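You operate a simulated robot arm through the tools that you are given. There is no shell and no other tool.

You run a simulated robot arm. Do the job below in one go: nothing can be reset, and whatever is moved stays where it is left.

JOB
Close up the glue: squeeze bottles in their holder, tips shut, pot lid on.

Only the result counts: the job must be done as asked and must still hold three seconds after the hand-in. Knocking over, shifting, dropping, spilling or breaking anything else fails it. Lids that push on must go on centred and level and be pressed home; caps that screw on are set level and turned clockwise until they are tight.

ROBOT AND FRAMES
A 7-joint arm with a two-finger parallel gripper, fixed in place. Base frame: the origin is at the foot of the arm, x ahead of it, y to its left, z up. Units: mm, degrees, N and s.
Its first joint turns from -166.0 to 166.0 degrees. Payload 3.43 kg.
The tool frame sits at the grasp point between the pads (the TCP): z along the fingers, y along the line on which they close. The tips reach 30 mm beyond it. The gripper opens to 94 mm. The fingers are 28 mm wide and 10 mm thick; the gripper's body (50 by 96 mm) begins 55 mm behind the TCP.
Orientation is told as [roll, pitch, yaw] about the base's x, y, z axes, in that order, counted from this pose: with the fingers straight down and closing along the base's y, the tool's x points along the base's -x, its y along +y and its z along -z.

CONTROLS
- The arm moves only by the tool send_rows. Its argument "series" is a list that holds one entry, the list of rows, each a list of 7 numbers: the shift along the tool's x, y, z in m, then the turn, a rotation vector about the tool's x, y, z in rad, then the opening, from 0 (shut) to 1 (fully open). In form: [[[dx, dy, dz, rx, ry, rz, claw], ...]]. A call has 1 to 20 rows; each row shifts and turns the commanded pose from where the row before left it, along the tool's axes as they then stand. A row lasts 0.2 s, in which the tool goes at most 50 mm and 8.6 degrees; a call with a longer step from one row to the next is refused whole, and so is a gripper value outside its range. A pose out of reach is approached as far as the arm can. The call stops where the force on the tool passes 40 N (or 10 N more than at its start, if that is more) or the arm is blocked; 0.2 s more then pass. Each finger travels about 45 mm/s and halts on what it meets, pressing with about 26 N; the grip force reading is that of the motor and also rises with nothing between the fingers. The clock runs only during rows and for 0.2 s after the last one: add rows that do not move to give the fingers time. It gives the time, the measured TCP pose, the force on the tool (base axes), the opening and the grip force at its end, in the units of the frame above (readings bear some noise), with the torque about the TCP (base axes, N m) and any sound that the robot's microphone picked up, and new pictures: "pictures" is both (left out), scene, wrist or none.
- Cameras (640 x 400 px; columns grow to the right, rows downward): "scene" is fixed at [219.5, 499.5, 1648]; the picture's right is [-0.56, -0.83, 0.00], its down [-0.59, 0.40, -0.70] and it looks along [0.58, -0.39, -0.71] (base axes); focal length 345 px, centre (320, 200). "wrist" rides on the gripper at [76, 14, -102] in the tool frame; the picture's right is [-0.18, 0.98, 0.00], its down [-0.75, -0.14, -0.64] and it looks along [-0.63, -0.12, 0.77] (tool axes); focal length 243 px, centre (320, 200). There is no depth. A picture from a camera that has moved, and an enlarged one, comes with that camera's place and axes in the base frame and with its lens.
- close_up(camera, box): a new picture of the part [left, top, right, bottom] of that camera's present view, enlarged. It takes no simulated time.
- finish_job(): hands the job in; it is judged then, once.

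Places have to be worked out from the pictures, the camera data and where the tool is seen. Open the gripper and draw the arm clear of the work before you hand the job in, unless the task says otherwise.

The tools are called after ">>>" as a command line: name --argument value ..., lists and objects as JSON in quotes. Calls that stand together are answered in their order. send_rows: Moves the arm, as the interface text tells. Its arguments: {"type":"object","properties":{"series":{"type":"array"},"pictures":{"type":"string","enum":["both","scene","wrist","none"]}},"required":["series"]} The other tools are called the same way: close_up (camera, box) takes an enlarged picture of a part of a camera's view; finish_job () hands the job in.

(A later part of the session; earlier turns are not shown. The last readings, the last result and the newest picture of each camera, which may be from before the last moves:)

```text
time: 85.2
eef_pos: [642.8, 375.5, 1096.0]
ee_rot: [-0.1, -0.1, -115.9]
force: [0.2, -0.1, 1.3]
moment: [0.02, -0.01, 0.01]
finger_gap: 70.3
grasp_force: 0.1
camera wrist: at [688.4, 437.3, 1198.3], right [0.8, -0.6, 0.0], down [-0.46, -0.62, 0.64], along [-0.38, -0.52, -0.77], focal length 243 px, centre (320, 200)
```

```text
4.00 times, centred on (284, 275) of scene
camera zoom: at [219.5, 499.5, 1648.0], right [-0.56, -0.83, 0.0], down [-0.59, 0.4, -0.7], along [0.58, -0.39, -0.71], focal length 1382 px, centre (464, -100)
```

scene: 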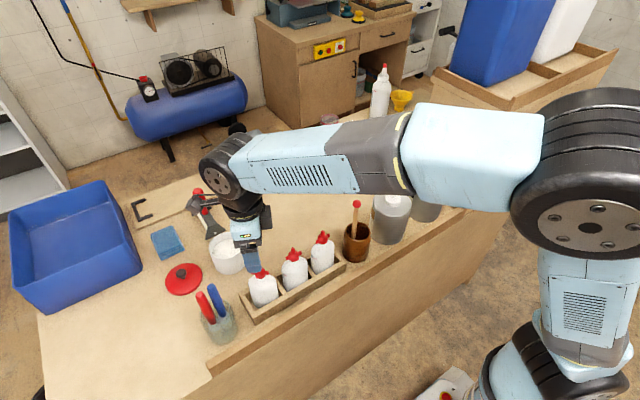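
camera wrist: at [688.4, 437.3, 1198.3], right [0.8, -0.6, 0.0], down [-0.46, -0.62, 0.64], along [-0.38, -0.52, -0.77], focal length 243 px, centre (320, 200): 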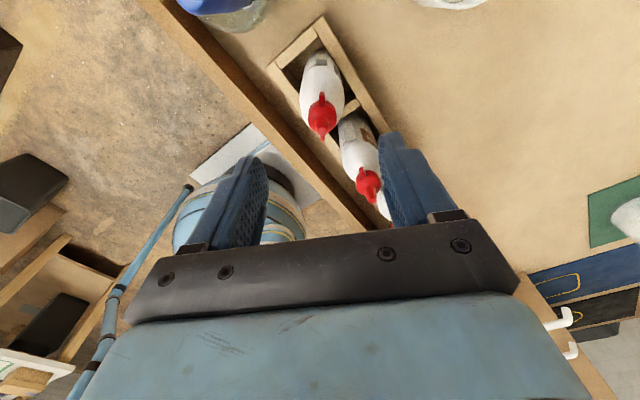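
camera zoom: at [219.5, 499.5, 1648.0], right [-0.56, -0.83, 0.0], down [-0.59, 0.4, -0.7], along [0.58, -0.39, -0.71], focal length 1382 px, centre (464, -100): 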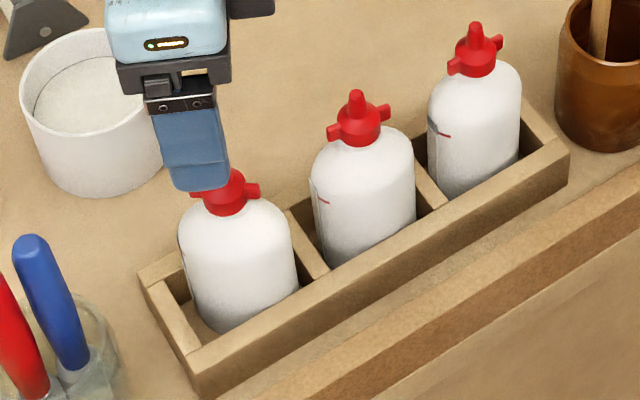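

B's cap sits like the others and the holder hasn't moved. I lower around B's body at yaw −111, grip, rotate to −90 and nudge it 2 mm toward the slot centre.

>>> send_rows --series '[[[0, 0, 0, 0, 0, -0.0873, 0.75], [0, 0, 0.035, 0, 0, 0, 0.75], [0, 0, 0.035, 0, 0, 0, 0.75], [0, 0, 0.03, 0, 0, 0, 0.75], [0, 0, 0.0165, 0, 0, 0, 0.75], [0, 0, 0, 0, 0, 0, 0.75], [0, 0, 0, 0, 0, 0, 0.55], [0, 0, 0, 0, 0, 0, 0.35], [0, 0, 0, 0, 0, 0, 0.3], [0, 0, 0, 0, 0, 0, 0.3], [0, 0, 0, 0, 0, 0, 0.3]]]'

>>> close_up --camera "wrist" --box '[220, 30, 420, 210]'

```text
time: 87.6
eef_pos: [640.4, 373.4, 979.0]
ee_rot: [0.0, 0.0, -111.0]
force: [4.3, 0.2, 2.4]
moment: [0.11, -0.3, -0.03]
finger_gap: 44.2
grasp_force: 25.6
camera wrist: at [681.0, 439.5, 1082.2], right [0.85, -0.52, 0.0], down [-0.4, -0.65, 0.64], along [-0.34, -0.55, -0.77], focal length 243 px, centre (320, 200)
```

scene: 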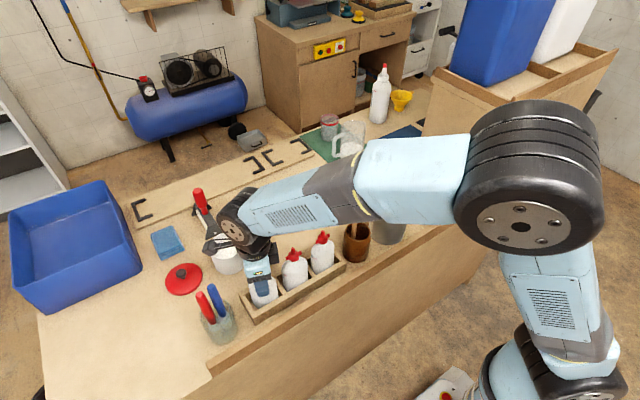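
wrist: 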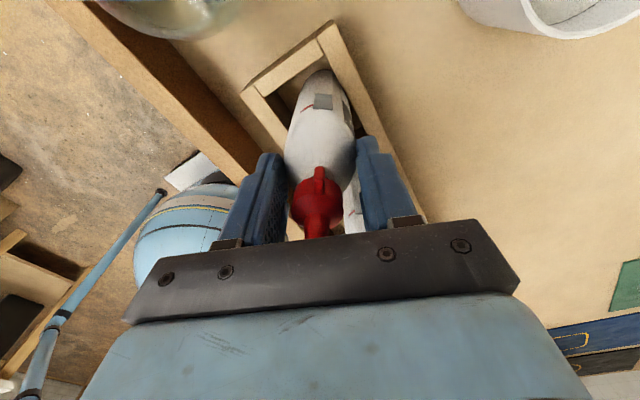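

```text
2.22 times, centred on (320, 120) of wrist
camera zoom: at [681.0, 439.5, 1082.2], right [0.85, -0.52, 0.0], down [-0.4, -0.65, 0.64], along [-0.34, -0.55, -0.77], focal length 539 px, centre (320, 378)
```

zoom: 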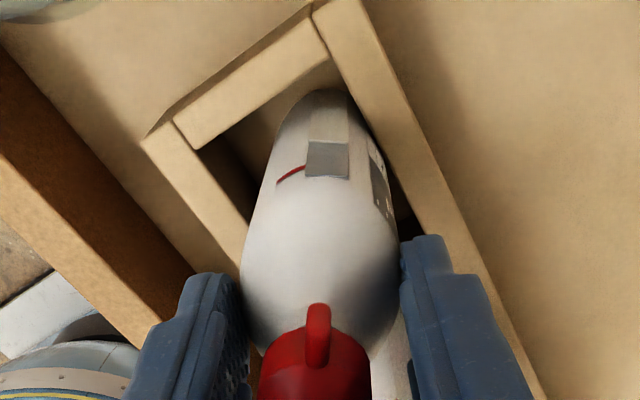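

>>> send_rows --series '[[[0, 0, 0, 0, 0, -0.0916, 0.3], [0, 0, 0, 0, 0, -0.0916, 0.3], [0, 0, 0, 0, 0, -0.0916, 0.3], [0, 0, 0, 0, 0, -0.0916, 0.3], [0.002, 0.001, 0, 0, 0, 0, 0.3], [0, 0, 0, 0, 0, 0, 0.3]]]'

>>> close_up --camera "wrist" --box '[220, 30, 420, 210]'

>>> close_up --camera "scene" --box '[220, 225, 348, 325]'

```text
time: 89.0
eef_pos: [641.2, 377.0, 979.6]
ee_rot: [-0.1, 0.0, -90.0]
force: [-0.6, 0.8, -1.1]
moment: [-0.01, -0.02, -0.01]
finger_gap: 44.2
grasp_force: 26.1
camera wrist: at [657.0, 452.0, 1081.7], right [0.98, -0.18, 0.0], down [-0.14, -0.75, 0.64], along [-0.12, -0.63, -0.77], focal length 243 px, centre (320, 200)
```

scene: 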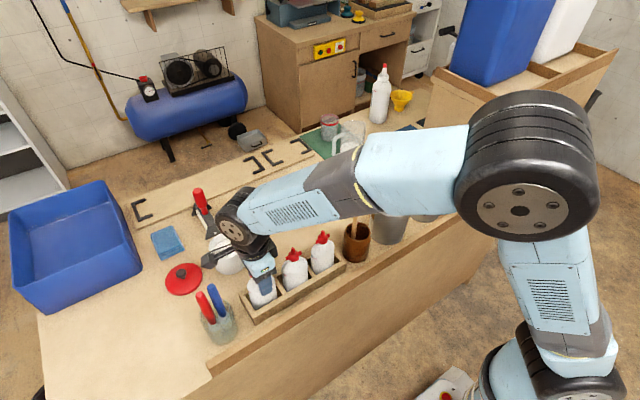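
wrist: 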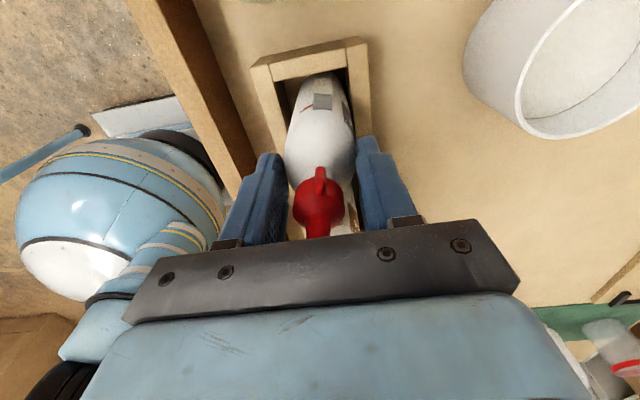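

```text
2.22 times, centred on (320, 120) of wrist
camera zoom: at [657.0, 452.0, 1081.7], right [0.98, -0.18, 0.0], down [-0.14, -0.75, 0.64], along [-0.12, -0.63, -0.77], focal length 539 px, centre (320, 378)
```

zoom: 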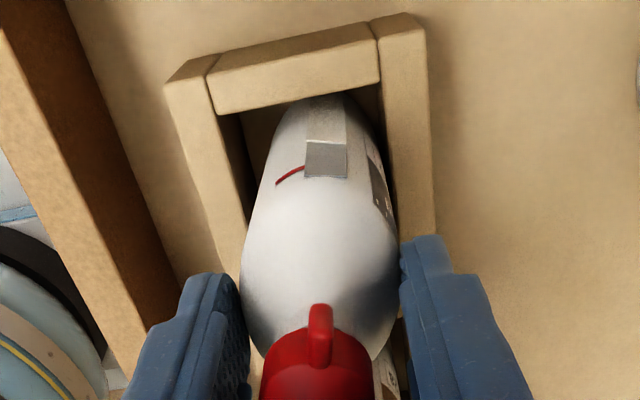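

```text
4.00 times, centred on (284, 275) of scene
camera zoom: at [219.5, 499.5, 1648.0], right [-0.56, -0.83, 0.0], down [-0.59, 0.4, -0.7], along [0.58, -0.39, -0.71], focal length 1382 px, centre (464, -100)
```

zoom: 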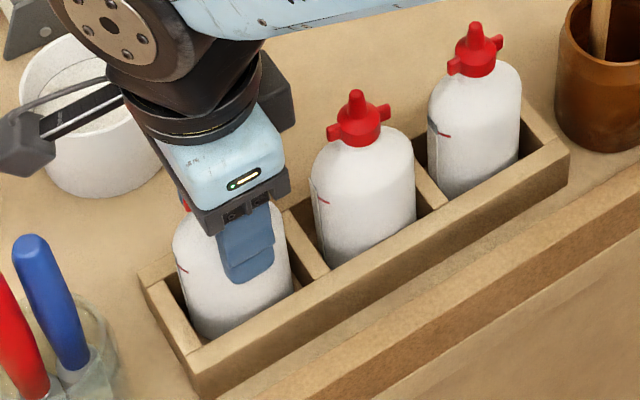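

B is still about 10° off straight in the grip, so I rotate a further +9° and then check before releasing.

>>> send_rows --series '[[[0, 0, 0.0005, 0, 0, -0.08, 0.3], [0, 0, 0, 0, 0, -0.08, 0.3], [0, 0, 0, 0, 0, 0, 0.3], [0, 0, 0, 0, 0, 0, 0.5], [0, 0, 0, 0, 0, 0, 0.65], [0, 0, 0, 0, 0, 0, 0.75], [0, 0, 0, 0, 0, 0, 0.75], [0, 0, -0.02, 0, 0, 0, 0.75], [0, 0, -0.04, 0, 0, 0, 0.75], [0, 0, -0.04, 0, 0, 0, 0.75], [0, 0, 0, 0, 0, 0, 0.75]]]'

>>> close_up --camera "wrist" --box '[240, 0, 400, 200]'

>>> close_up --camera "scene" --box '[220, 225, 348, 325]'

```text
time: 91.4
eef_pos: [644.0, 380.8, 1080.2]
ee_rot: [-0.1, 0.0, -80.7]
force: [0.1, 0.2, -0.3]
moment: [0.0, 0.03, -0.01]
finger_gap: 70.6
grasp_force: 0.1
camera wrist: at [647.0, 457.8, 1182.8], right [1.0, -0.03, 0.0], down [-0.02, -0.77, 0.64], along [-0.02, -0.64, -0.77], focal length 243 px, centre (320, 200)
```

scene: 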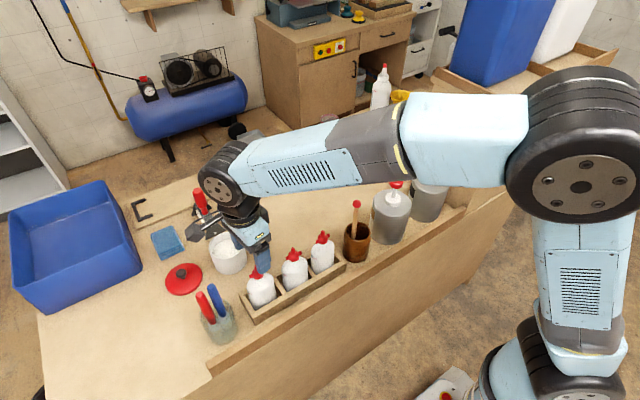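
wrist: 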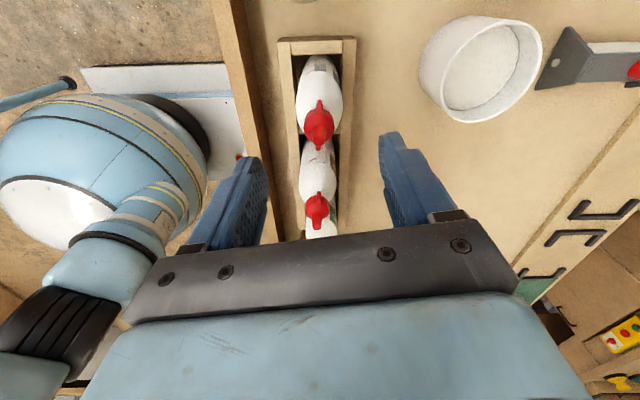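

```text
2.00 times, centred on (320, 100) of wrist
camera zoom: at [647.0, 457.8, 1182.8], right [1.0, -0.03, 0.0], down [-0.02, -0.77, 0.64], along [-0.02, -0.64, -0.77], focal length 485 px, centre (320, 400)
```

zoom: 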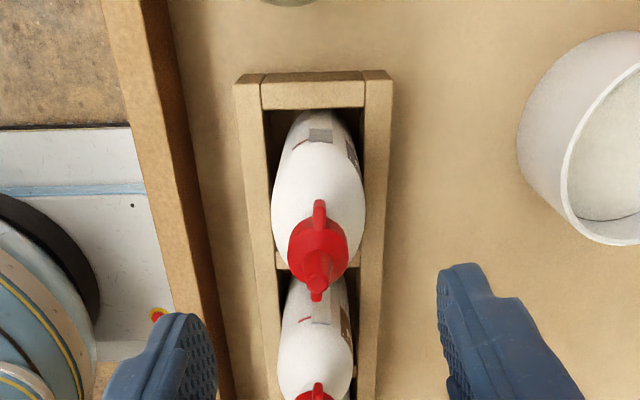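

```text
4.00 times, centred on (284, 275) of scene
camera zoom: at [219.5, 499.5, 1648.0], right [-0.56, -0.83, 0.0], down [-0.59, 0.4, -0.7], along [0.58, -0.39, -0.71], focal length 1382 px, centre (464, -100)
```

zoom: 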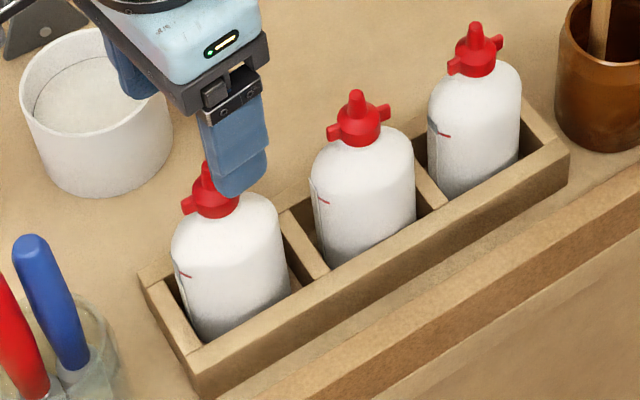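

All three bottles stand straight in the holder with tips shut. Next is the pot lid: I move up and over toward the pot and lid to measure both from above.

>>> send_rows --series '[[[0, 0, -0.02, 0, 0, 0, 0.75], [0.0125, 0.0337, -0.01, 0, 0, 0, 0.9], [0.0125, 0.0337, -0.01, 0, 0, 0, 1], [0.0125, 0.0337, 0, 0, 0, 0, 1], [0.0125, 0.0337, 0, 0, 0, 0, 1], [0.0125, 0.0337, 0, 0, 0, 0, 1], [0, 0, 0, 0, 0, 0, 1], [0, 0, 0, 0, 0, 0, 1]]]'

```text
time: 93.2
eef_pos: [800.5, 465.9, 1120.2]
ee_rot: [-0.1, 0.0, -80.9]
force: [0.1, -0.6, 0.1]
moment: [0.01, -0.02, 0.01]
finger_gap: 94.0
grasp_force: 0.0
camera wrist: at [802.5, 542.9, 1222.6], right [1.0, -0.03, 0.0], down [-0.02, -0.77, 0.64], along [-0.02, -0.64, -0.77], focal length 243 px, centre (320, 200)
```

scene: 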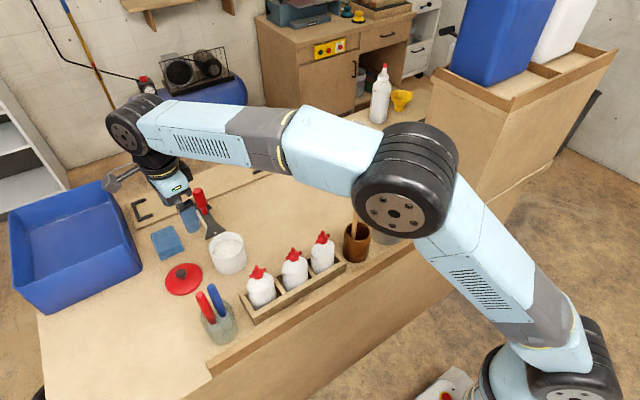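
wrist: 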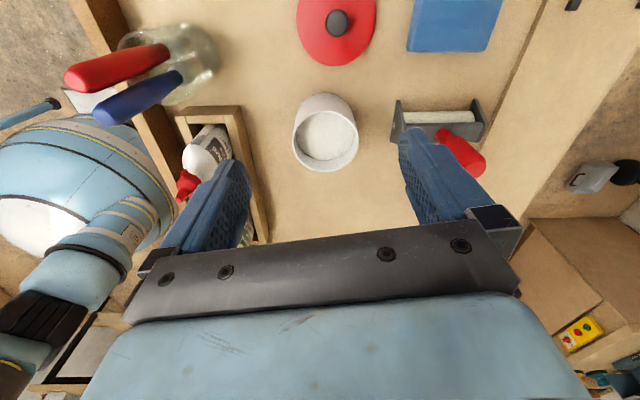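

Both the lid and the pot are visible between the fingers. I zoom in for measurements.

>>> close_up --camera "wrist" --box '[280, 0, 392, 70]'

>>> close_up --camera "wrist" --box '[270, 80, 382, 180]'

>>> close_up --camera "scene" --box '[140, 215, 268, 305]'

```text
5.71 times, centred on (336, 35) of wrist
camera zoom: at [802.5, 542.9, 1222.6], right [1.0, -0.03, 0.0], down [-0.02, -0.77, 0.64], along [-0.02, -0.64, -0.77], focal length 1386 px, centre (229, 1143)
```

zoom: 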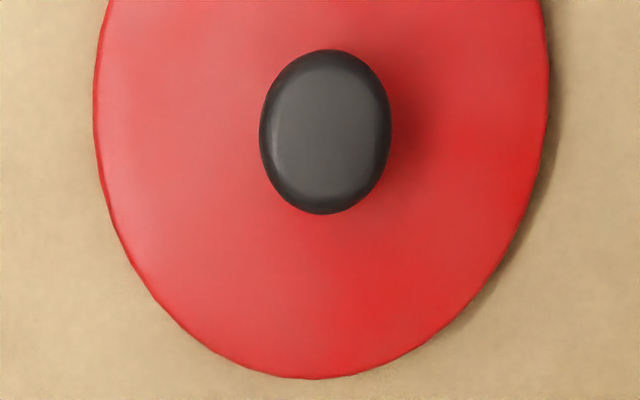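

```text
4.00 times, centred on (326, 130) of wrist
camera zoom: at [802.5, 542.9, 1222.6], right [1.0, -0.03, 0.0], down [-0.02, -0.77, 0.64], along [-0.02, -0.64, -0.77], focal length 970 px, centre (296, 480)
```

zoom: 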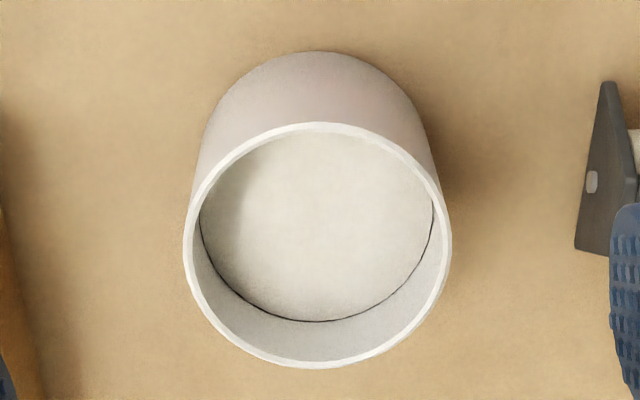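

```text
4.44 times, centred on (204, 260) of scene
camera zoom: at [219.5, 499.5, 1648.0], right [-0.56, -0.83, 0.0], down [-0.59, 0.4, -0.7], along [0.58, -0.39, -0.71], focal length 1535 px, centre (836, -67)
```

zoom: 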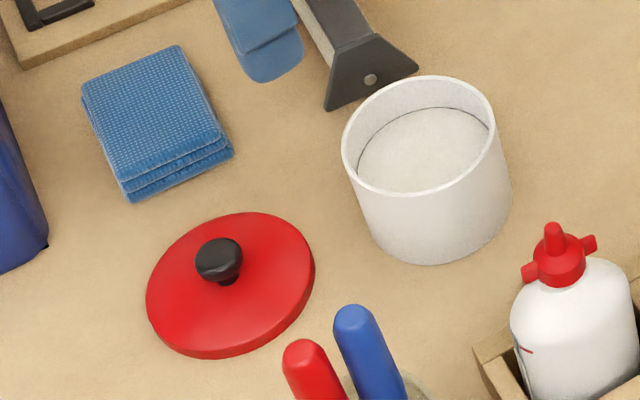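

The lid centre is at about (821,520.5) with a knob ~25 mm wide, and the pot rim centre is about (807,396). I move over the knob at z≈1000 and check that the arm really reaches there.

>>> send_rows --series '[[[0.0256, 0.0144, 0.02, 0, 0, 0, 0.7], [0.0255, 0.0144, 0.03, 0, 0, 0, 0.6], [0, 0, 0.035, 0, 0, 0, 0.6], [0, 0, 0.035, 0, 0, 0, 0.6], [0, 0, 0, 0, 0, 0, 0.6], [0, 0, 0, 0, 0, 0, 0.6], [0, 0, 0, 0, 0, 0, 0.6]]]'

>>> close_up --camera "wrist" --box '[240, 40, 400, 200]'

```text
time: 94.8
eef_pos: [815.6, 521.7, 1000.2]
ee_rot: [0.1, 0.0, -80.9]
force: [-0.5, 0.4, 0.7]
moment: [0.0, -0.03, 0.01]
finger_gap: 56.2
grasp_force: 0.0
camera wrist: at [819.1, 598.6, 1103.5], right [1.0, -0.03, 0.0], down [-0.02, -0.77, 0.64], along [-0.02, -0.64, -0.77], focal length 243 px, centre (320, 200)
```

scene: 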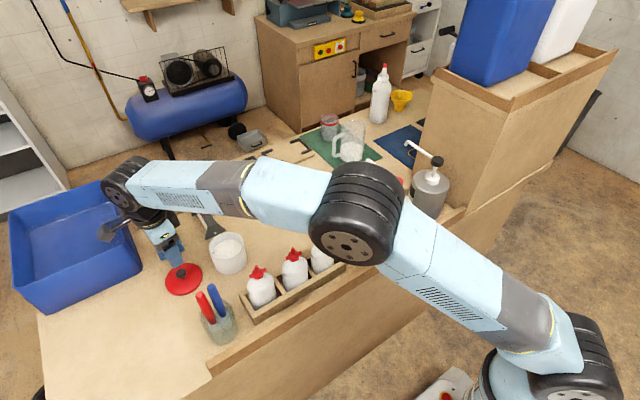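
wrist: 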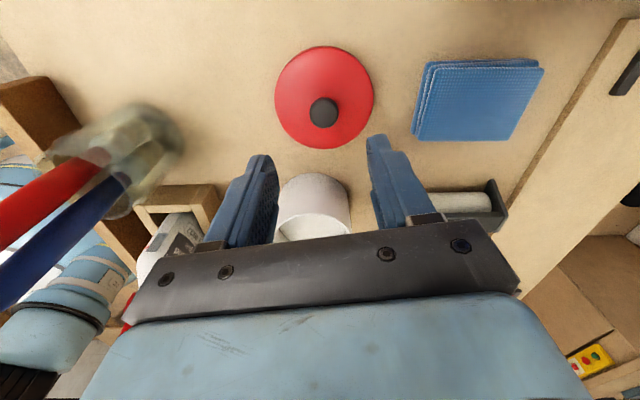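

```text
2.50 times, centred on (320, 120) of wrist
camera zoom: at [819.1, 598.6, 1103.5], right [1.0, -0.03, 0.0], down [-0.02, -0.77, 0.64], along [-0.02, -0.64, -0.77], focal length 606 px, centre (320, 400)
```

zoom: 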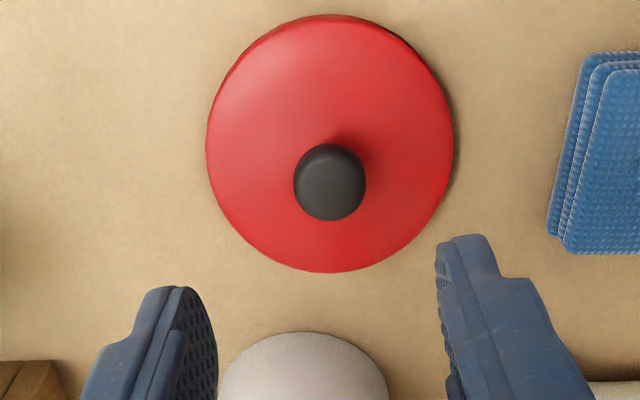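

The knob is at (820.6,521.7) but the TCP stands ~4 mm short in x, perhaps at the reach limit. I command a correction while lowering to see if it gets there.

>>> send_rows --series '[[[-0.0005, 0.004, 0.02, 0, 0, 0, 0.6], [0, 0, 0.02, 0, 0, 0, 0.6], [0, 0, 0, 0, 0, 0, 0.6], [0, 0, 0, 0, 0, 0, 0.6]]]' --pictures "wrist"

>>> close_up --camera "wrist" --box '[240, 60, 400, 220]'

```text
time: 95.8
eef_pos: [820.8, 523.0, 958.6]
ee_rot: [-0.1, 0.0, -80.9]
force: [-0.3, 0.3, 0.5]
moment: [-0.02, 0.0, 0.02]
finger_gap: 56.5
grasp_force: 0.1
camera wrist: at [824.0, 600.1, 1062.4], right [1.0, -0.03, 0.0], down [-0.02, -0.77, 0.64], along [-0.02, -0.64, -0.77], focal length 243 px, centre (320, 200)
```

wrist: 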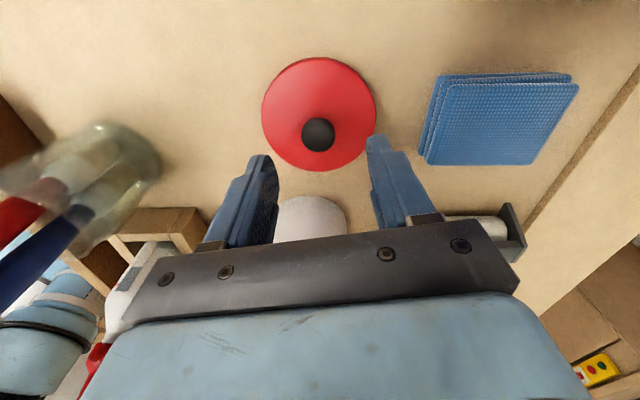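

```text
2.50 times, centred on (320, 140) of wrist
camera zoom: at [824.0, 600.1, 1062.4], right [1.0, -0.03, 0.0], down [-0.02, -0.77, 0.64], along [-0.02, -0.64, -0.77], focal length 606 px, centre (320, 350)
```

zoom: 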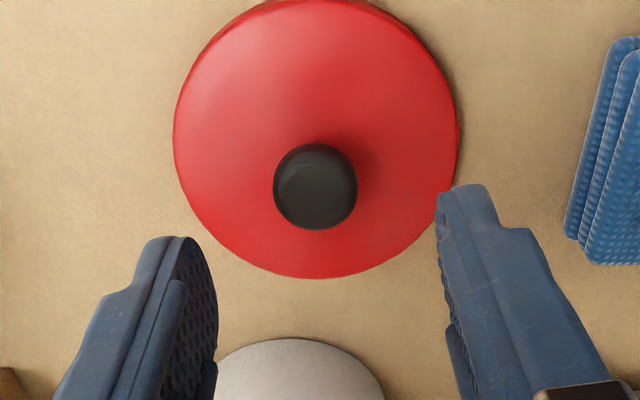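

The TCP now reaches (821.5,523) and is centred over the knob within 1 mm. I descend to TCP z≈906 (tips ~876, above the lid plate) and close on the knob.

>>> send_rows --series '[[[0, -0.0005, 0.02, 0, 0, 0, 0.6], [0, 0, 0.02, 0, 0, 0, 0.6], [0, 0, 0.013, 0, 0, 0, 0.6], [0, 0, 0, 0, 0, 0, 0.6], [0, 0, 0, 0, 0, 0, 0.6]]]'

>>> close_up --camera "wrist" --box '[220, 60, 420, 220]'

>>> close_up --camera "scene" --box '[130, 225, 230, 305]'

```text
time: 97.0
eef_pos: [822.8, 521.6, 907.1]
ee_rot: [-0.1, 0.0, -80.8]
force: [-0.3, 0.2, 0.8]
moment: [0.01, 0.03, 0.0]
finger_gap: 56.2
grasp_force: 0.0
camera wrist: at [824.5, 599.4, 1008.3], right [1.0, -0.03, 0.0], down [-0.02, -0.77, 0.64], along [-0.02, -0.64, -0.77], focal length 243 px, centre (320, 200)
```

scene: 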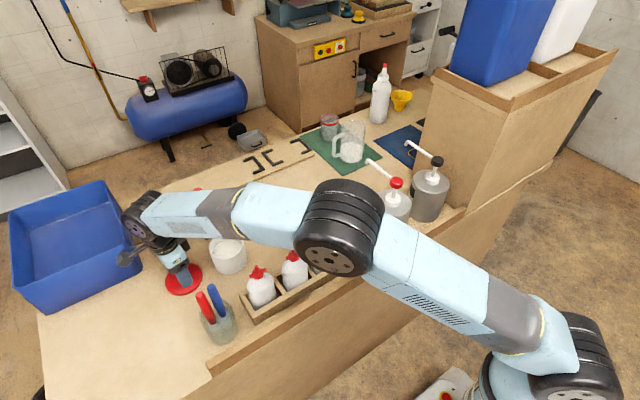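
wrist: 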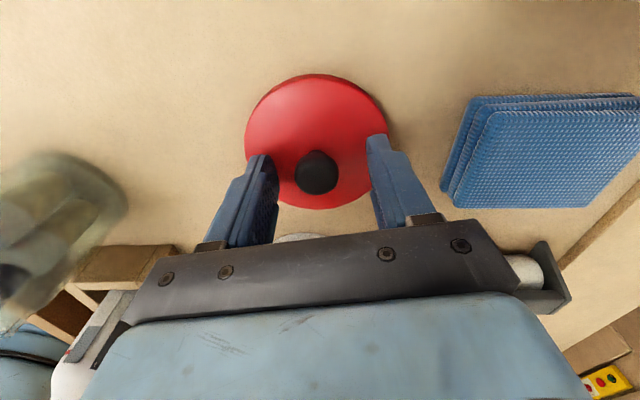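

```text
2.50 times, centred on (320, 140) of wrist
camera zoom: at [824.5, 599.4, 1008.3], right [1.0, -0.03, 0.0], down [-0.02, -0.77, 0.64], along [-0.02, -0.64, -0.77], focal length 606 px, centre (320, 350)
```

zoom: 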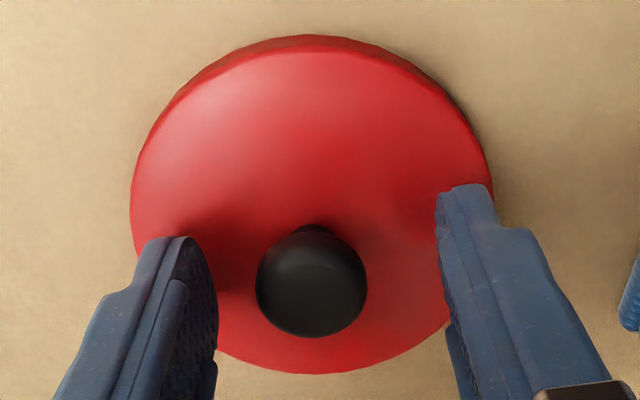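

```text
5.00 times, centred on (180, 265) of scene
camera zoom: at [219.5, 499.5, 1648.0], right [-0.56, -0.83, 0.0], down [-0.59, 0.4, -0.7], along [0.58, -0.39, -0.71], focal length 1727 px, centre (1020, -125)
```

zoom: 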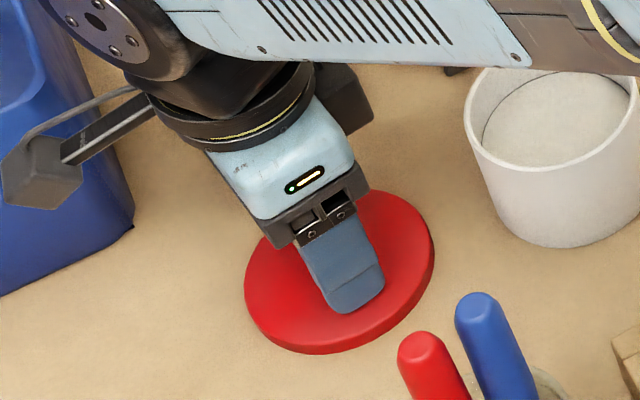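

The fingers straddle the knob with no contact. Before closing I check that the wrist camera, now near the blue bin, has clearance.

>>> close_up --camera "scene" --box '[0, 170, 192, 320]'

```text
2.67 times, centred on (96, 245) of scene
camera zoom: at [219.5, 499.5, 1648.0], right [-0.56, -0.83, 0.0], down [-0.59, 0.4, -0.7], along [0.58, -0.39, -0.71], focal length 921 px, centre (917, 80)
```

zoom: 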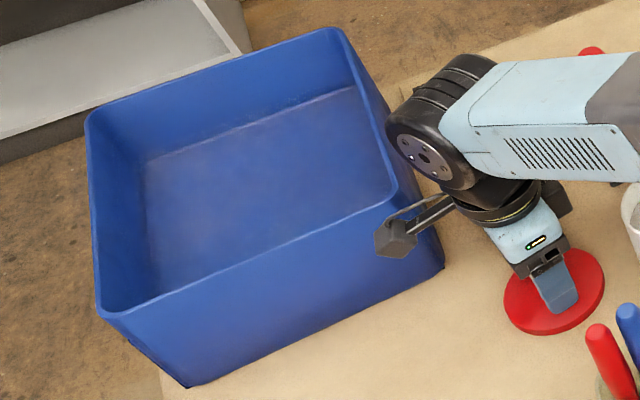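

The bin's nearest corner is at about (910,601), some 85 mm from the camera, so there is ample clearance. I close on the knob.

>>> send_rows --series '[[[0, 0, 0, 0, 0, 0, 0.4], [0, 0, 0, 0, 0, 0, 0.2], [0, 0, 0, 0, 0, 0, 0.1], [0, 0, 0, 0, 0, 0, 0.1], [0, 0, 0, 0, 0, 0, 0.1]]]' --pictures "wrist"

>>> close_up --camera "wrist" --box '[220, 60, 420, 220]'

```text
time: 98.2
eef_pos: [822.7, 522.0, 906.8]
ee_rot: [0.0, 0.0, -80.9]
force: [0.1, -0.2, 0.0]
moment: [0.02, -0.01, 0.02]
finger_gap: 24.0
grasp_force: 25.8
camera wrist: at [824.6, 599.4, 1008.5], right [1.0, -0.03, 0.0], down [-0.02, -0.77, 0.64], along [-0.02, -0.64, -0.77], focal length 243 px, centre (320, 200)
```

wrist: 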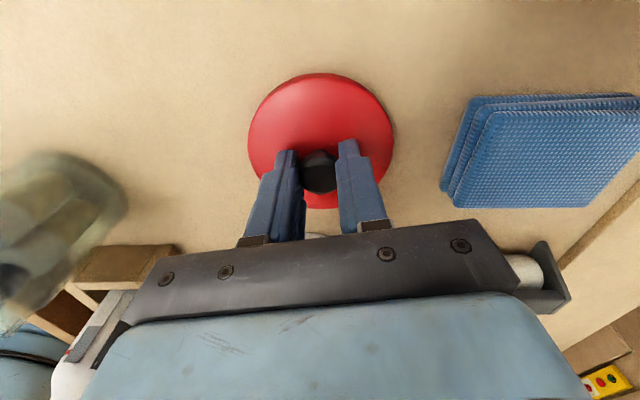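

```text
2.50 times, centred on (320, 140) of wrist
camera zoom: at [824.6, 599.4, 1008.5], right [1.0, -0.03, 0.0], down [-0.02, -0.77, 0.64], along [-0.02, -0.64, -0.77], focal length 606 px, centre (320, 350)
```

zoom: 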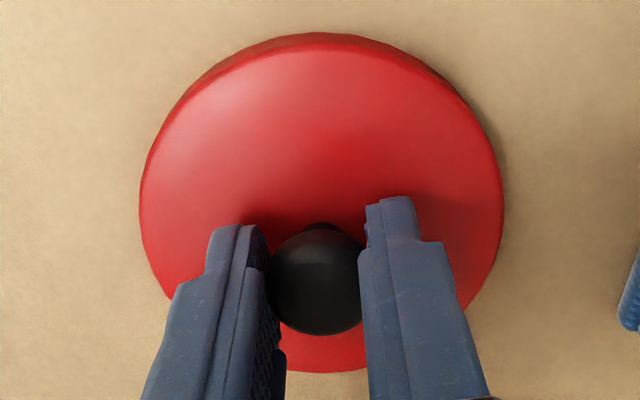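

The knob is held at 24 mm with the lid centred under the tool. I lift it gently and check that it hangs level.

>>> send_rows --series '[[[0, 0, -0.008, 0, 0, 0, 0.1], [0, 0, -0.015, 0, 0, 0, 0.1], [0, 0, -0.025, 0, 0, 0, 0.1], [0, 0, -0.03, 0, 0, 0, 0.1], [0, 0, -0.03, 0, 0, 0, 0.1], [0, 0, 0, 0, 0, 0, 0.1]]]'

>>> close_up --camera "scene" --box '[130, 205, 258, 305]'

>>> close_up --camera "wrist" --box '[220, 40, 420, 220]'

```text
time: 99.6
eef_pos: [821.7, 520.8, 1013.9]
ee_rot: [0.0, 0.0, -80.9]
force: [0.3, 0.3, -0.4]
moment: [0.02, 0.0, -0.01]
finger_gap: 24.2
grasp_force: 26.1
camera wrist: at [823.7, 598.1, 1115.0], right [1.0, -0.03, 0.0], down [-0.02, -0.77, 0.64], along [-0.02, -0.64, -0.77], focal length 243 px, centre (320, 200)
```

scene: 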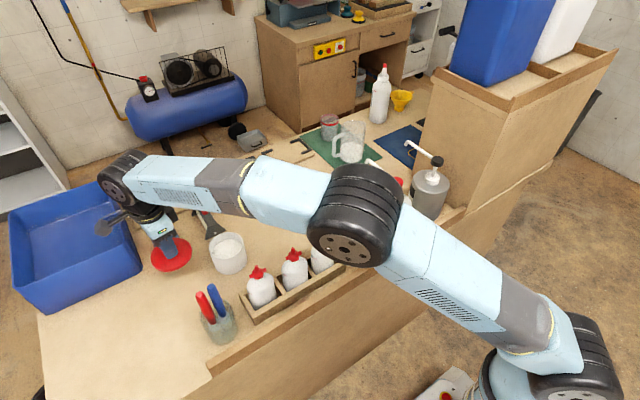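
wrist: 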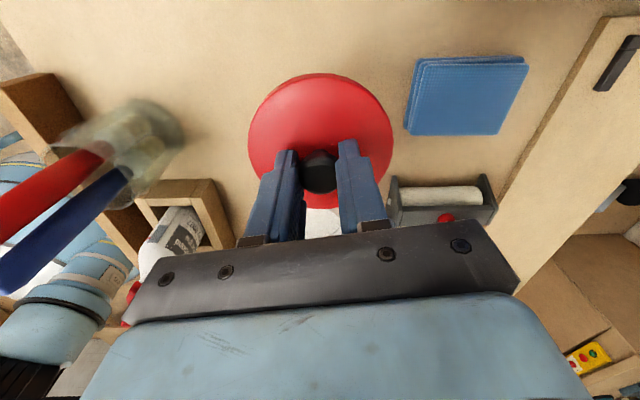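

```text
4.00 times, centred on (194, 255) of scene
camera zoom: at [219.5, 499.5, 1648.0], right [-0.56, -0.83, 0.0], down [-0.59, 0.4, -0.7], along [0.58, -0.39, -0.71], focal length 1382 px, centre (824, -20)
```

zoom: 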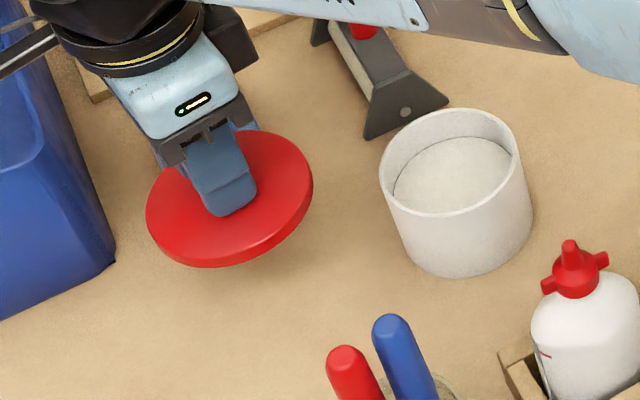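

```text
2.22 times, centred on (320, 130) of wrist
camera zoom: at [823.7, 598.1, 1115.0], right [1.0, -0.03, 0.0], down [-0.02, -0.77, 0.64], along [-0.02, -0.64, -0.77], focal length 539 px, centre (320, 356)
```

zoom: 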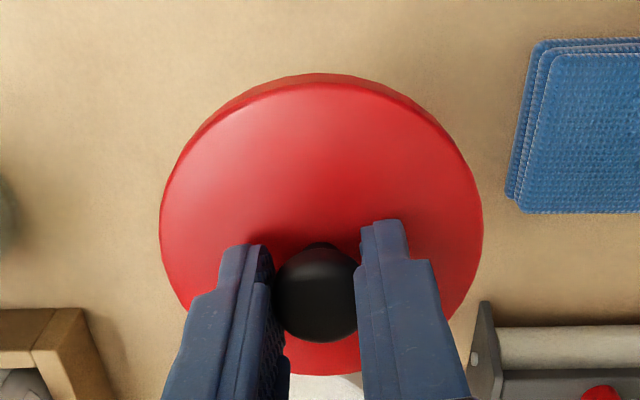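

The lid hangs level and centred in the grip. To place it accurately I need the pot centre better than the ±3 mm I have, so I go up and to the side for a second, well-separated view of the pot rim.

>>> send_rows --series '[[[0, 0, -0.039, 0, 0, 0, 0.1], [0, 0, -0.039, 0, 0, 0, 0.1], [0, 0, -0.039, 0, 0, 0, 0.1], [-0.0135, -0.037, 0, 0, 0, 0, 0.1], [-0.0135, -0.037, 0, 0, 0, 0, 0.1], [-0.0135, -0.037, 0, 0, 0, 0, 0.1], [-0.0135, -0.037, 0, 0, 0, 0, 0.1], [-0.0135, -0.037, 0, 0, 0, 0, 0.1], [0, 0, 0, 0, 0, 0, 0.1], [0, 0, 0, 0, 0, 0, 0.1]]]' --pictures "wrist"

>>> close_up --camera "wrist" --box '[390, 50, 518, 160]'

>>> close_up --camera "scene" --box '[190, 215, 262, 285]'

```text
time: 101.8
eef_pos: [648.4, 425.0, 1131.8]
ee_rot: [0.0, -0.2, -80.9]
force: [-0.1, 0.0, -0.2]
moment: [-0.02, 0.03, 0.02]
finger_gap: 24.0
grasp_force: 26.3
camera wrist: at [650.4, 502.6, 1234.5], right [1.0, -0.03, 0.0], down [-0.02, -0.77, 0.64], along [-0.02, -0.64, -0.77], focal length 243 px, centre (320, 200)
```

wrist: 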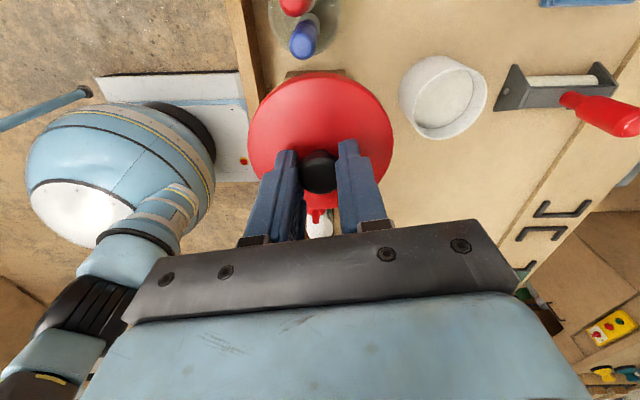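

```text
3.64 times, centred on (454, 105) of wrist
camera zoom: at [650.4, 502.6, 1234.5], right [1.0, -0.03, 0.0], down [-0.02, -0.77, 0.64], along [-0.02, -0.64, -0.77], focal length 882 px, centre (-167, 546)
```

zoom: 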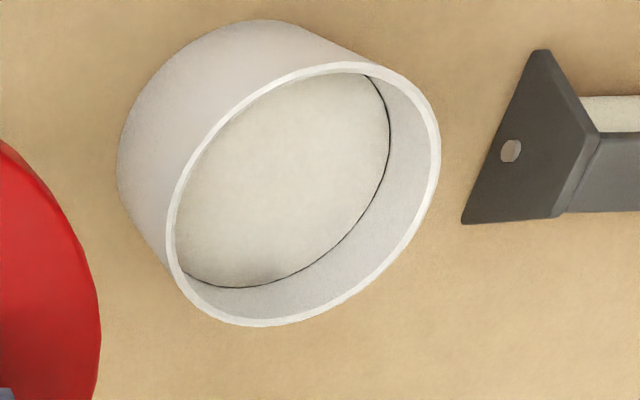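

```text
5.71 times, centred on (226, 250) of scene
camera zoom: at [219.5, 499.5, 1648.0], right [-0.56, -0.83, 0.0], down [-0.59, 0.4, -0.7], along [0.58, -0.39, -0.71], focal length 1974 px, centre (857, -86)
```

zoom: 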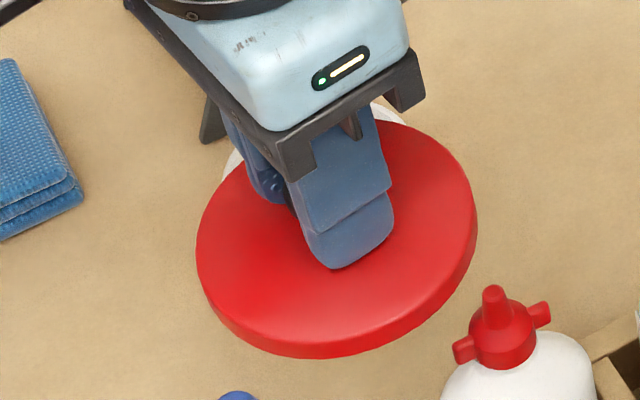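

With perspective corrected, the two views agree: pot centre (805.8,395.7), rim at z≈930.6. The lid is centred on the tool axis within 0.5 mm, so I move above the pot with the lid well above the rim and check.

>>> send_rows --series '[[[-0.0135, 0.0377, 0, 0, 0, 0, 0.1], [-0.0135, 0.0377, 0, 0, 0, 0, 0.1], [-0.0135, 0.0377, 0, 0, 0, 0, 0.1], [-0.0136, 0.0375, 0, 0, 0, 0, 0.1], [0, 0, 0.03, 0, 0, 0, 0.1], [0, 0, 0.03, 0, 0, 0, 0.1], [0, 0, 0.03, 0, 0, 0, 0.1], [0, 0, 0.02, 0, 0, 0, 0.1], [0, 0, 0, 0, 0, 0, 0.1], [0, 0, 0, 0, 0, 0, 0.1]]]'

>>> close_up --camera "wrist" --box '[220, 40, 420, 220]'

>>> close_up --camera "scene" --box '[180, 200, 280, 290]'

```text
time: 104.0
eef_pos: [805.7, 392.8, 1021.7]
ee_rot: [0.1, 0.0, -80.9]
force: [-0.3, 0.7, -0.2]
moment: [-0.03, 0.0, 0.03]
finger_gap: 23.7
grasp_force: 26.4
camera wrist: at [808.8, 470.8, 1122.7], right [1.0, -0.03, 0.0], down [-0.02, -0.77, 0.64], along [-0.02, -0.64, -0.77], focal length 243 px, centre (320, 200)
```

scene: 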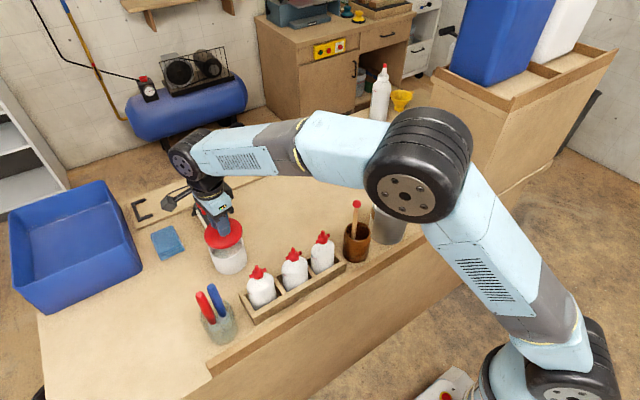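
wrist: 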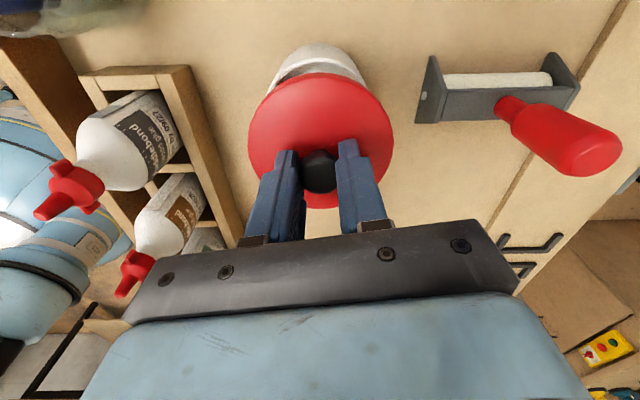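

```text
2.22 times, centred on (320, 130) of wrist
camera zoom: at [808.8, 470.8, 1122.7], right [1.0, -0.03, 0.0], down [-0.02, -0.77, 0.64], along [-0.02, -0.64, -0.77], focal length 539 px, centre (320, 356)
```

zoom: 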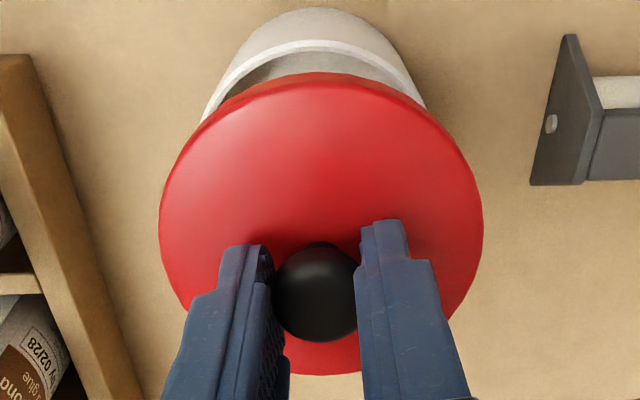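

```text
4.44 times, centred on (230, 245) of scene
camera zoom: at [219.5, 499.5, 1648.0], right [-0.56, -0.83, 0.0], down [-0.59, 0.4, -0.7], along [0.58, -0.39, -0.71], focal length 1535 px, centre (720, 0)
```

zoom: 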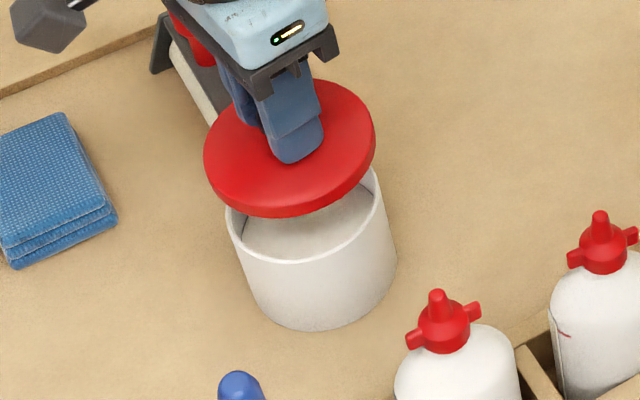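

The pot's visible rim arc shows I'm about 1.2 mm too far in +x and 1.8 mm short in y. I correct that and lower to ~8 mm above the rim.

>>> send_rows --series '[[[0.002, -0.0009, 0.01, 0, 0, 0, 0.1], [0, 0, 0.013, 0, 0, 0, 0.1], [0, 0, 0.012, 0, 0, 0, 0.1], [0, 0, 0, 0, 0, 0, 0.1], [0, 0, 0, 0, 0, 0, 0.1]]]'

>>> close_up --camera "wrist" --box '[220, 40, 420, 220]'

>>> close_up --camera "scene" --box '[190, 215, 270, 285]'

```text
time: 105.2
eef_pos: [807.3, 395.9, 986.6]
ee_rot: [0.1, 0.0, -80.9]
force: [0.4, 0.8, -0.2]
moment: [0.0, 0.01, 0.05]
finger_gap: 23.9
grasp_force: 26.1
camera wrist: at [809.7, 473.9, 1087.9], right [1.0, -0.03, 0.0], down [-0.02, -0.77, 0.64], along [-0.02, -0.64, -0.77], focal length 243 px, centre (320, 200)
```

scene: 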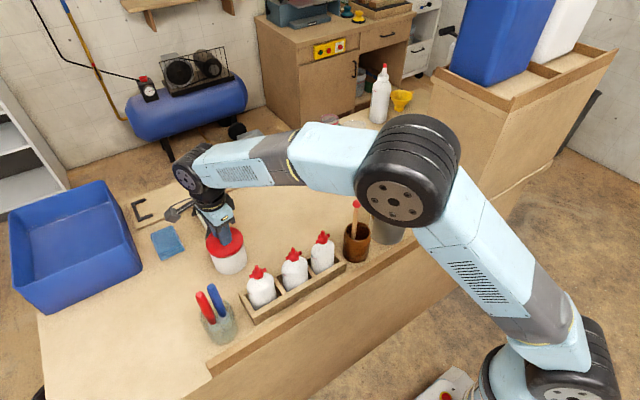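
wrist: 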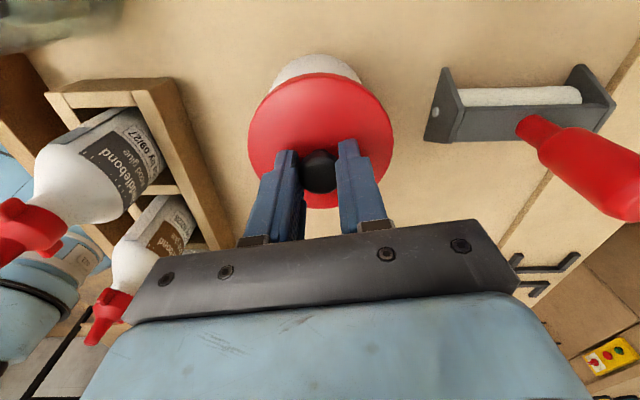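

```text
2.22 times, centred on (320, 130) of wrist
camera zoom: at [809.7, 473.9, 1087.9], right [1.0, -0.03, 0.0], down [-0.02, -0.77, 0.64], along [-0.02, -0.64, -0.77], focal length 539 px, centre (320, 356)
```

zoom: 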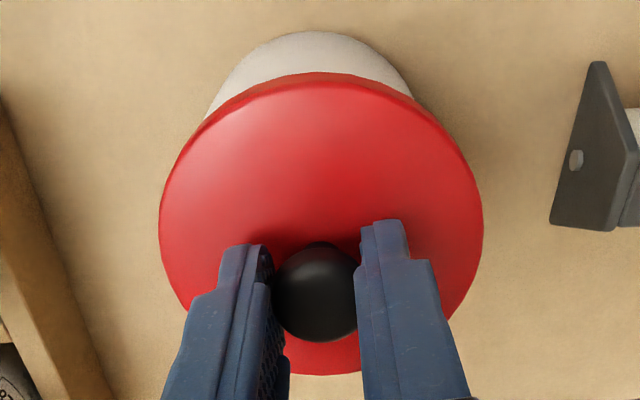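

```text
5.71 times, centred on (230, 250) of scene
camera zoom: at [219.5, 499.5, 1648.0], right [-0.56, -0.83, 0.0], down [-0.59, 0.4, -0.7], along [0.58, -0.39, -0.71], focal length 1974 px, centre (834, -86)
```

zoom: 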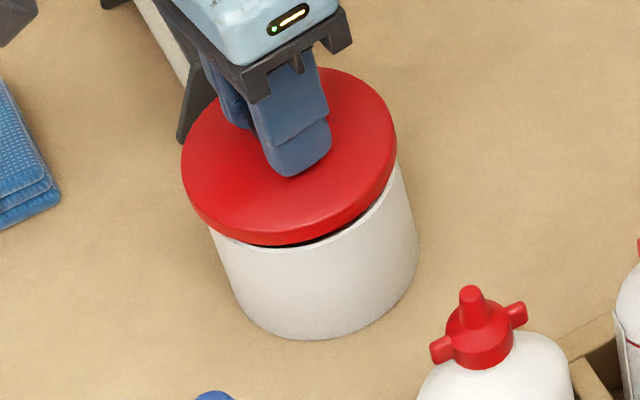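

The pot body's silhouette is about 2 mm to the −x side of the lid's centre line. I zoom in on the scene view to measure the offset from a second direction before lowering.

>>> close_up --camera "scene" --box '[200, 222, 252, 278]'

>>> close_up --camera "wrist" --box '[260, 45, 390, 145]'

```text
7.14 times, centred on (226, 250) of scene
camera zoom: at [219.5, 499.5, 1648.0], right [-0.56, -0.83, 0.0], down [-0.59, 0.4, -0.7], along [0.58, -0.39, -0.71], focal length 2467 px, centre (991, -157)
```

zoom: 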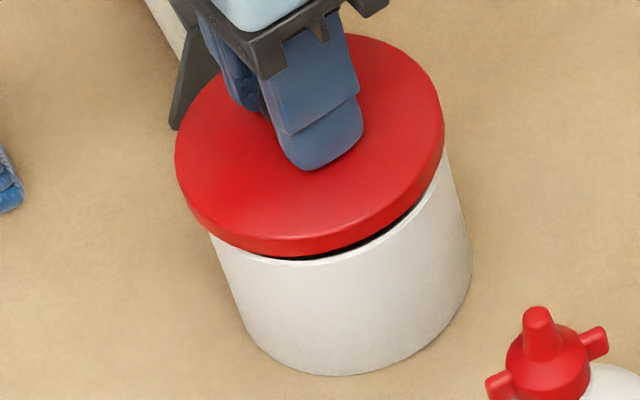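

```text
4.00 times, centred on (325, 95) of wrist
camera zoom: at [809.7, 473.9, 1087.9], right [1.0, -0.03, 0.0], down [-0.02, -0.77, 0.64], along [-0.02, -0.64, -0.77], focal length 970 px, centre (300, 620)
```

zoom: 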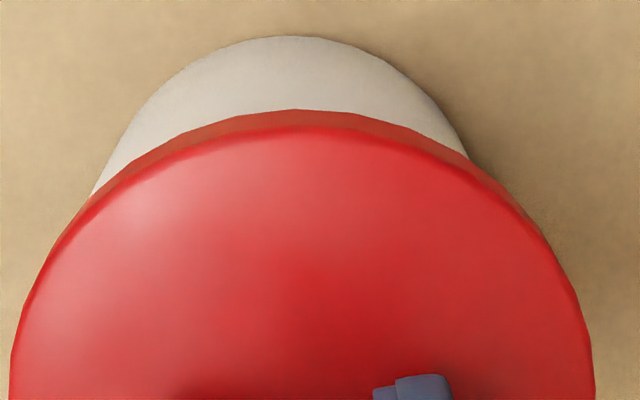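

Both cameras agree: the lid is off by about (+2.2,+0.9) mm relative to the pot. I correct that and approach to just above the rim.

>>> send_rows --series '[[[-0.0005, -0.0023, 0, 0, 0, 0, 0.1], [0, 0, 0, 0, 0, 0, 0.1], [0, 0, 0.003, 0, 0, 0, 0.1], [0, 0, 0.003, 0, 0, 0, 0.1], [0, 0, 0, 0, 0, 0, 0.1]]]' --pictures "wrist"

>>> close_up --camera "scene" --box '[200, 222, 252, 278]'

>>> close_up --camera "wrist" --box '[260, 45, 390, 145]'

```text
time: 106.4
eef_pos: [805.9, 396.7, 981.7]
ee_rot: [-0.1, 0.0, -80.9]
force: [0.6, 1.1, -0.2]
moment: [0.01, 0.05, -0.01]
finger_gap: 24.0
grasp_force: 25.9
camera wrist: at [808.2, 473.8, 1083.1], right [1.0, -0.03, 0.0], down [-0.02, -0.77, 0.64], along [-0.02, -0.64, -0.77], focal length 243 px, centre (320, 200)
```

wrist: 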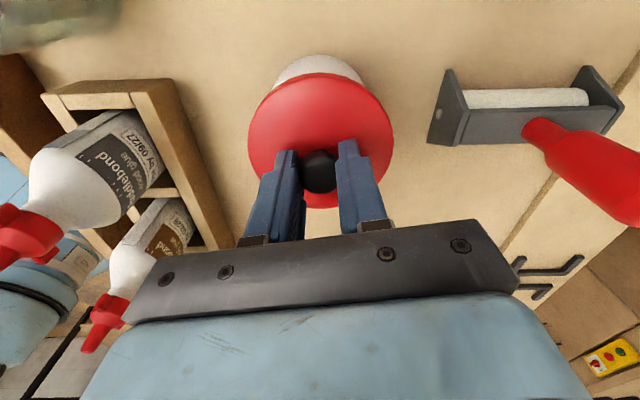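

```text
7.14 times, centred on (226, 250) of scene
camera zoom: at [219.5, 499.5, 1648.0], right [-0.56, -0.83, 0.0], down [-0.59, 0.4, -0.7], along [0.58, -0.39, -0.71], focal length 2467 px, centre (991, -157)
```

zoom: 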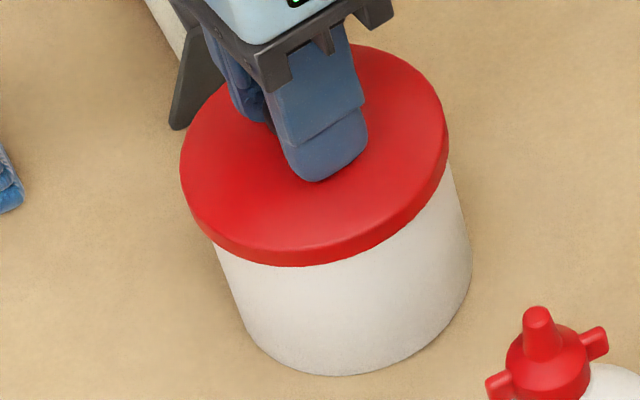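

```text
4.00 times, centred on (325, 95) of wrist
camera zoom: at [808.2, 473.8, 1083.1], right [1.0, -0.03, 0.0], down [-0.02, -0.77, 0.64], along [-0.02, -0.64, -0.77], focal length 970 px, centre (300, 620)
```

zoom: 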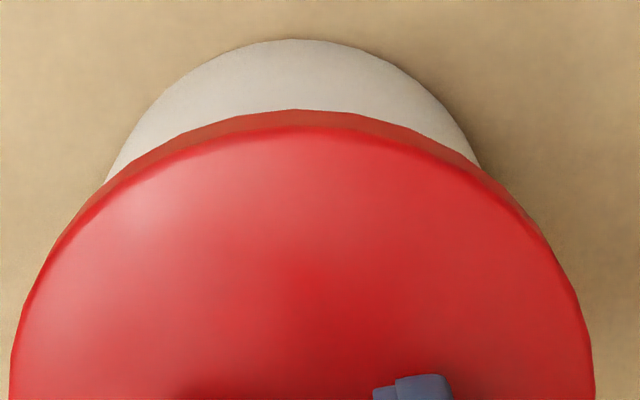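

x is now centred and y is ~1 mm over, which I correct. Then I lower in 1 mm steps while watching the contact force.

>>> send_rows --series '[[[-0.0009, -0.0001, 0, 0, 0, 0, 0.1], [0, 0, 0.001, 0, 0, 0, 0.1], [0, 0, 0.001, 0, 0, 0, 0.1], [0, 0, 0, 0, 0, 0, 0.1]]]' --pictures "none"

>>> send_rows --series '[[[0, 0, 0.001, 0, 0, 0, 0.1], [0, 0, 0.001, 0, 0, 0, 0.1], [0, 0, 0, 0, 0, 0, 0.1]]]' --pictures "none"

```text
time: 107.4
eef_pos: [804.8, 395.9, 978.2]
ee_rot: [0.1, -0.1, -80.9]
force: [0.3, 0.1, -0.9]
moment: [0.02, 0.01, -0.04]
finger_gap: 23.8
grasp_force: 25.6
```

```text
time: 108.2
eef_pos: [804.6, 394.8, 974.9]
ee_rot: [-0.1, 0.0, -80.9]
force: [0.6, -0.1, -0.2]
moment: [-0.06, 0.02, 0.03]
finger_gap: 24.1
grasp_force: 26.1
```

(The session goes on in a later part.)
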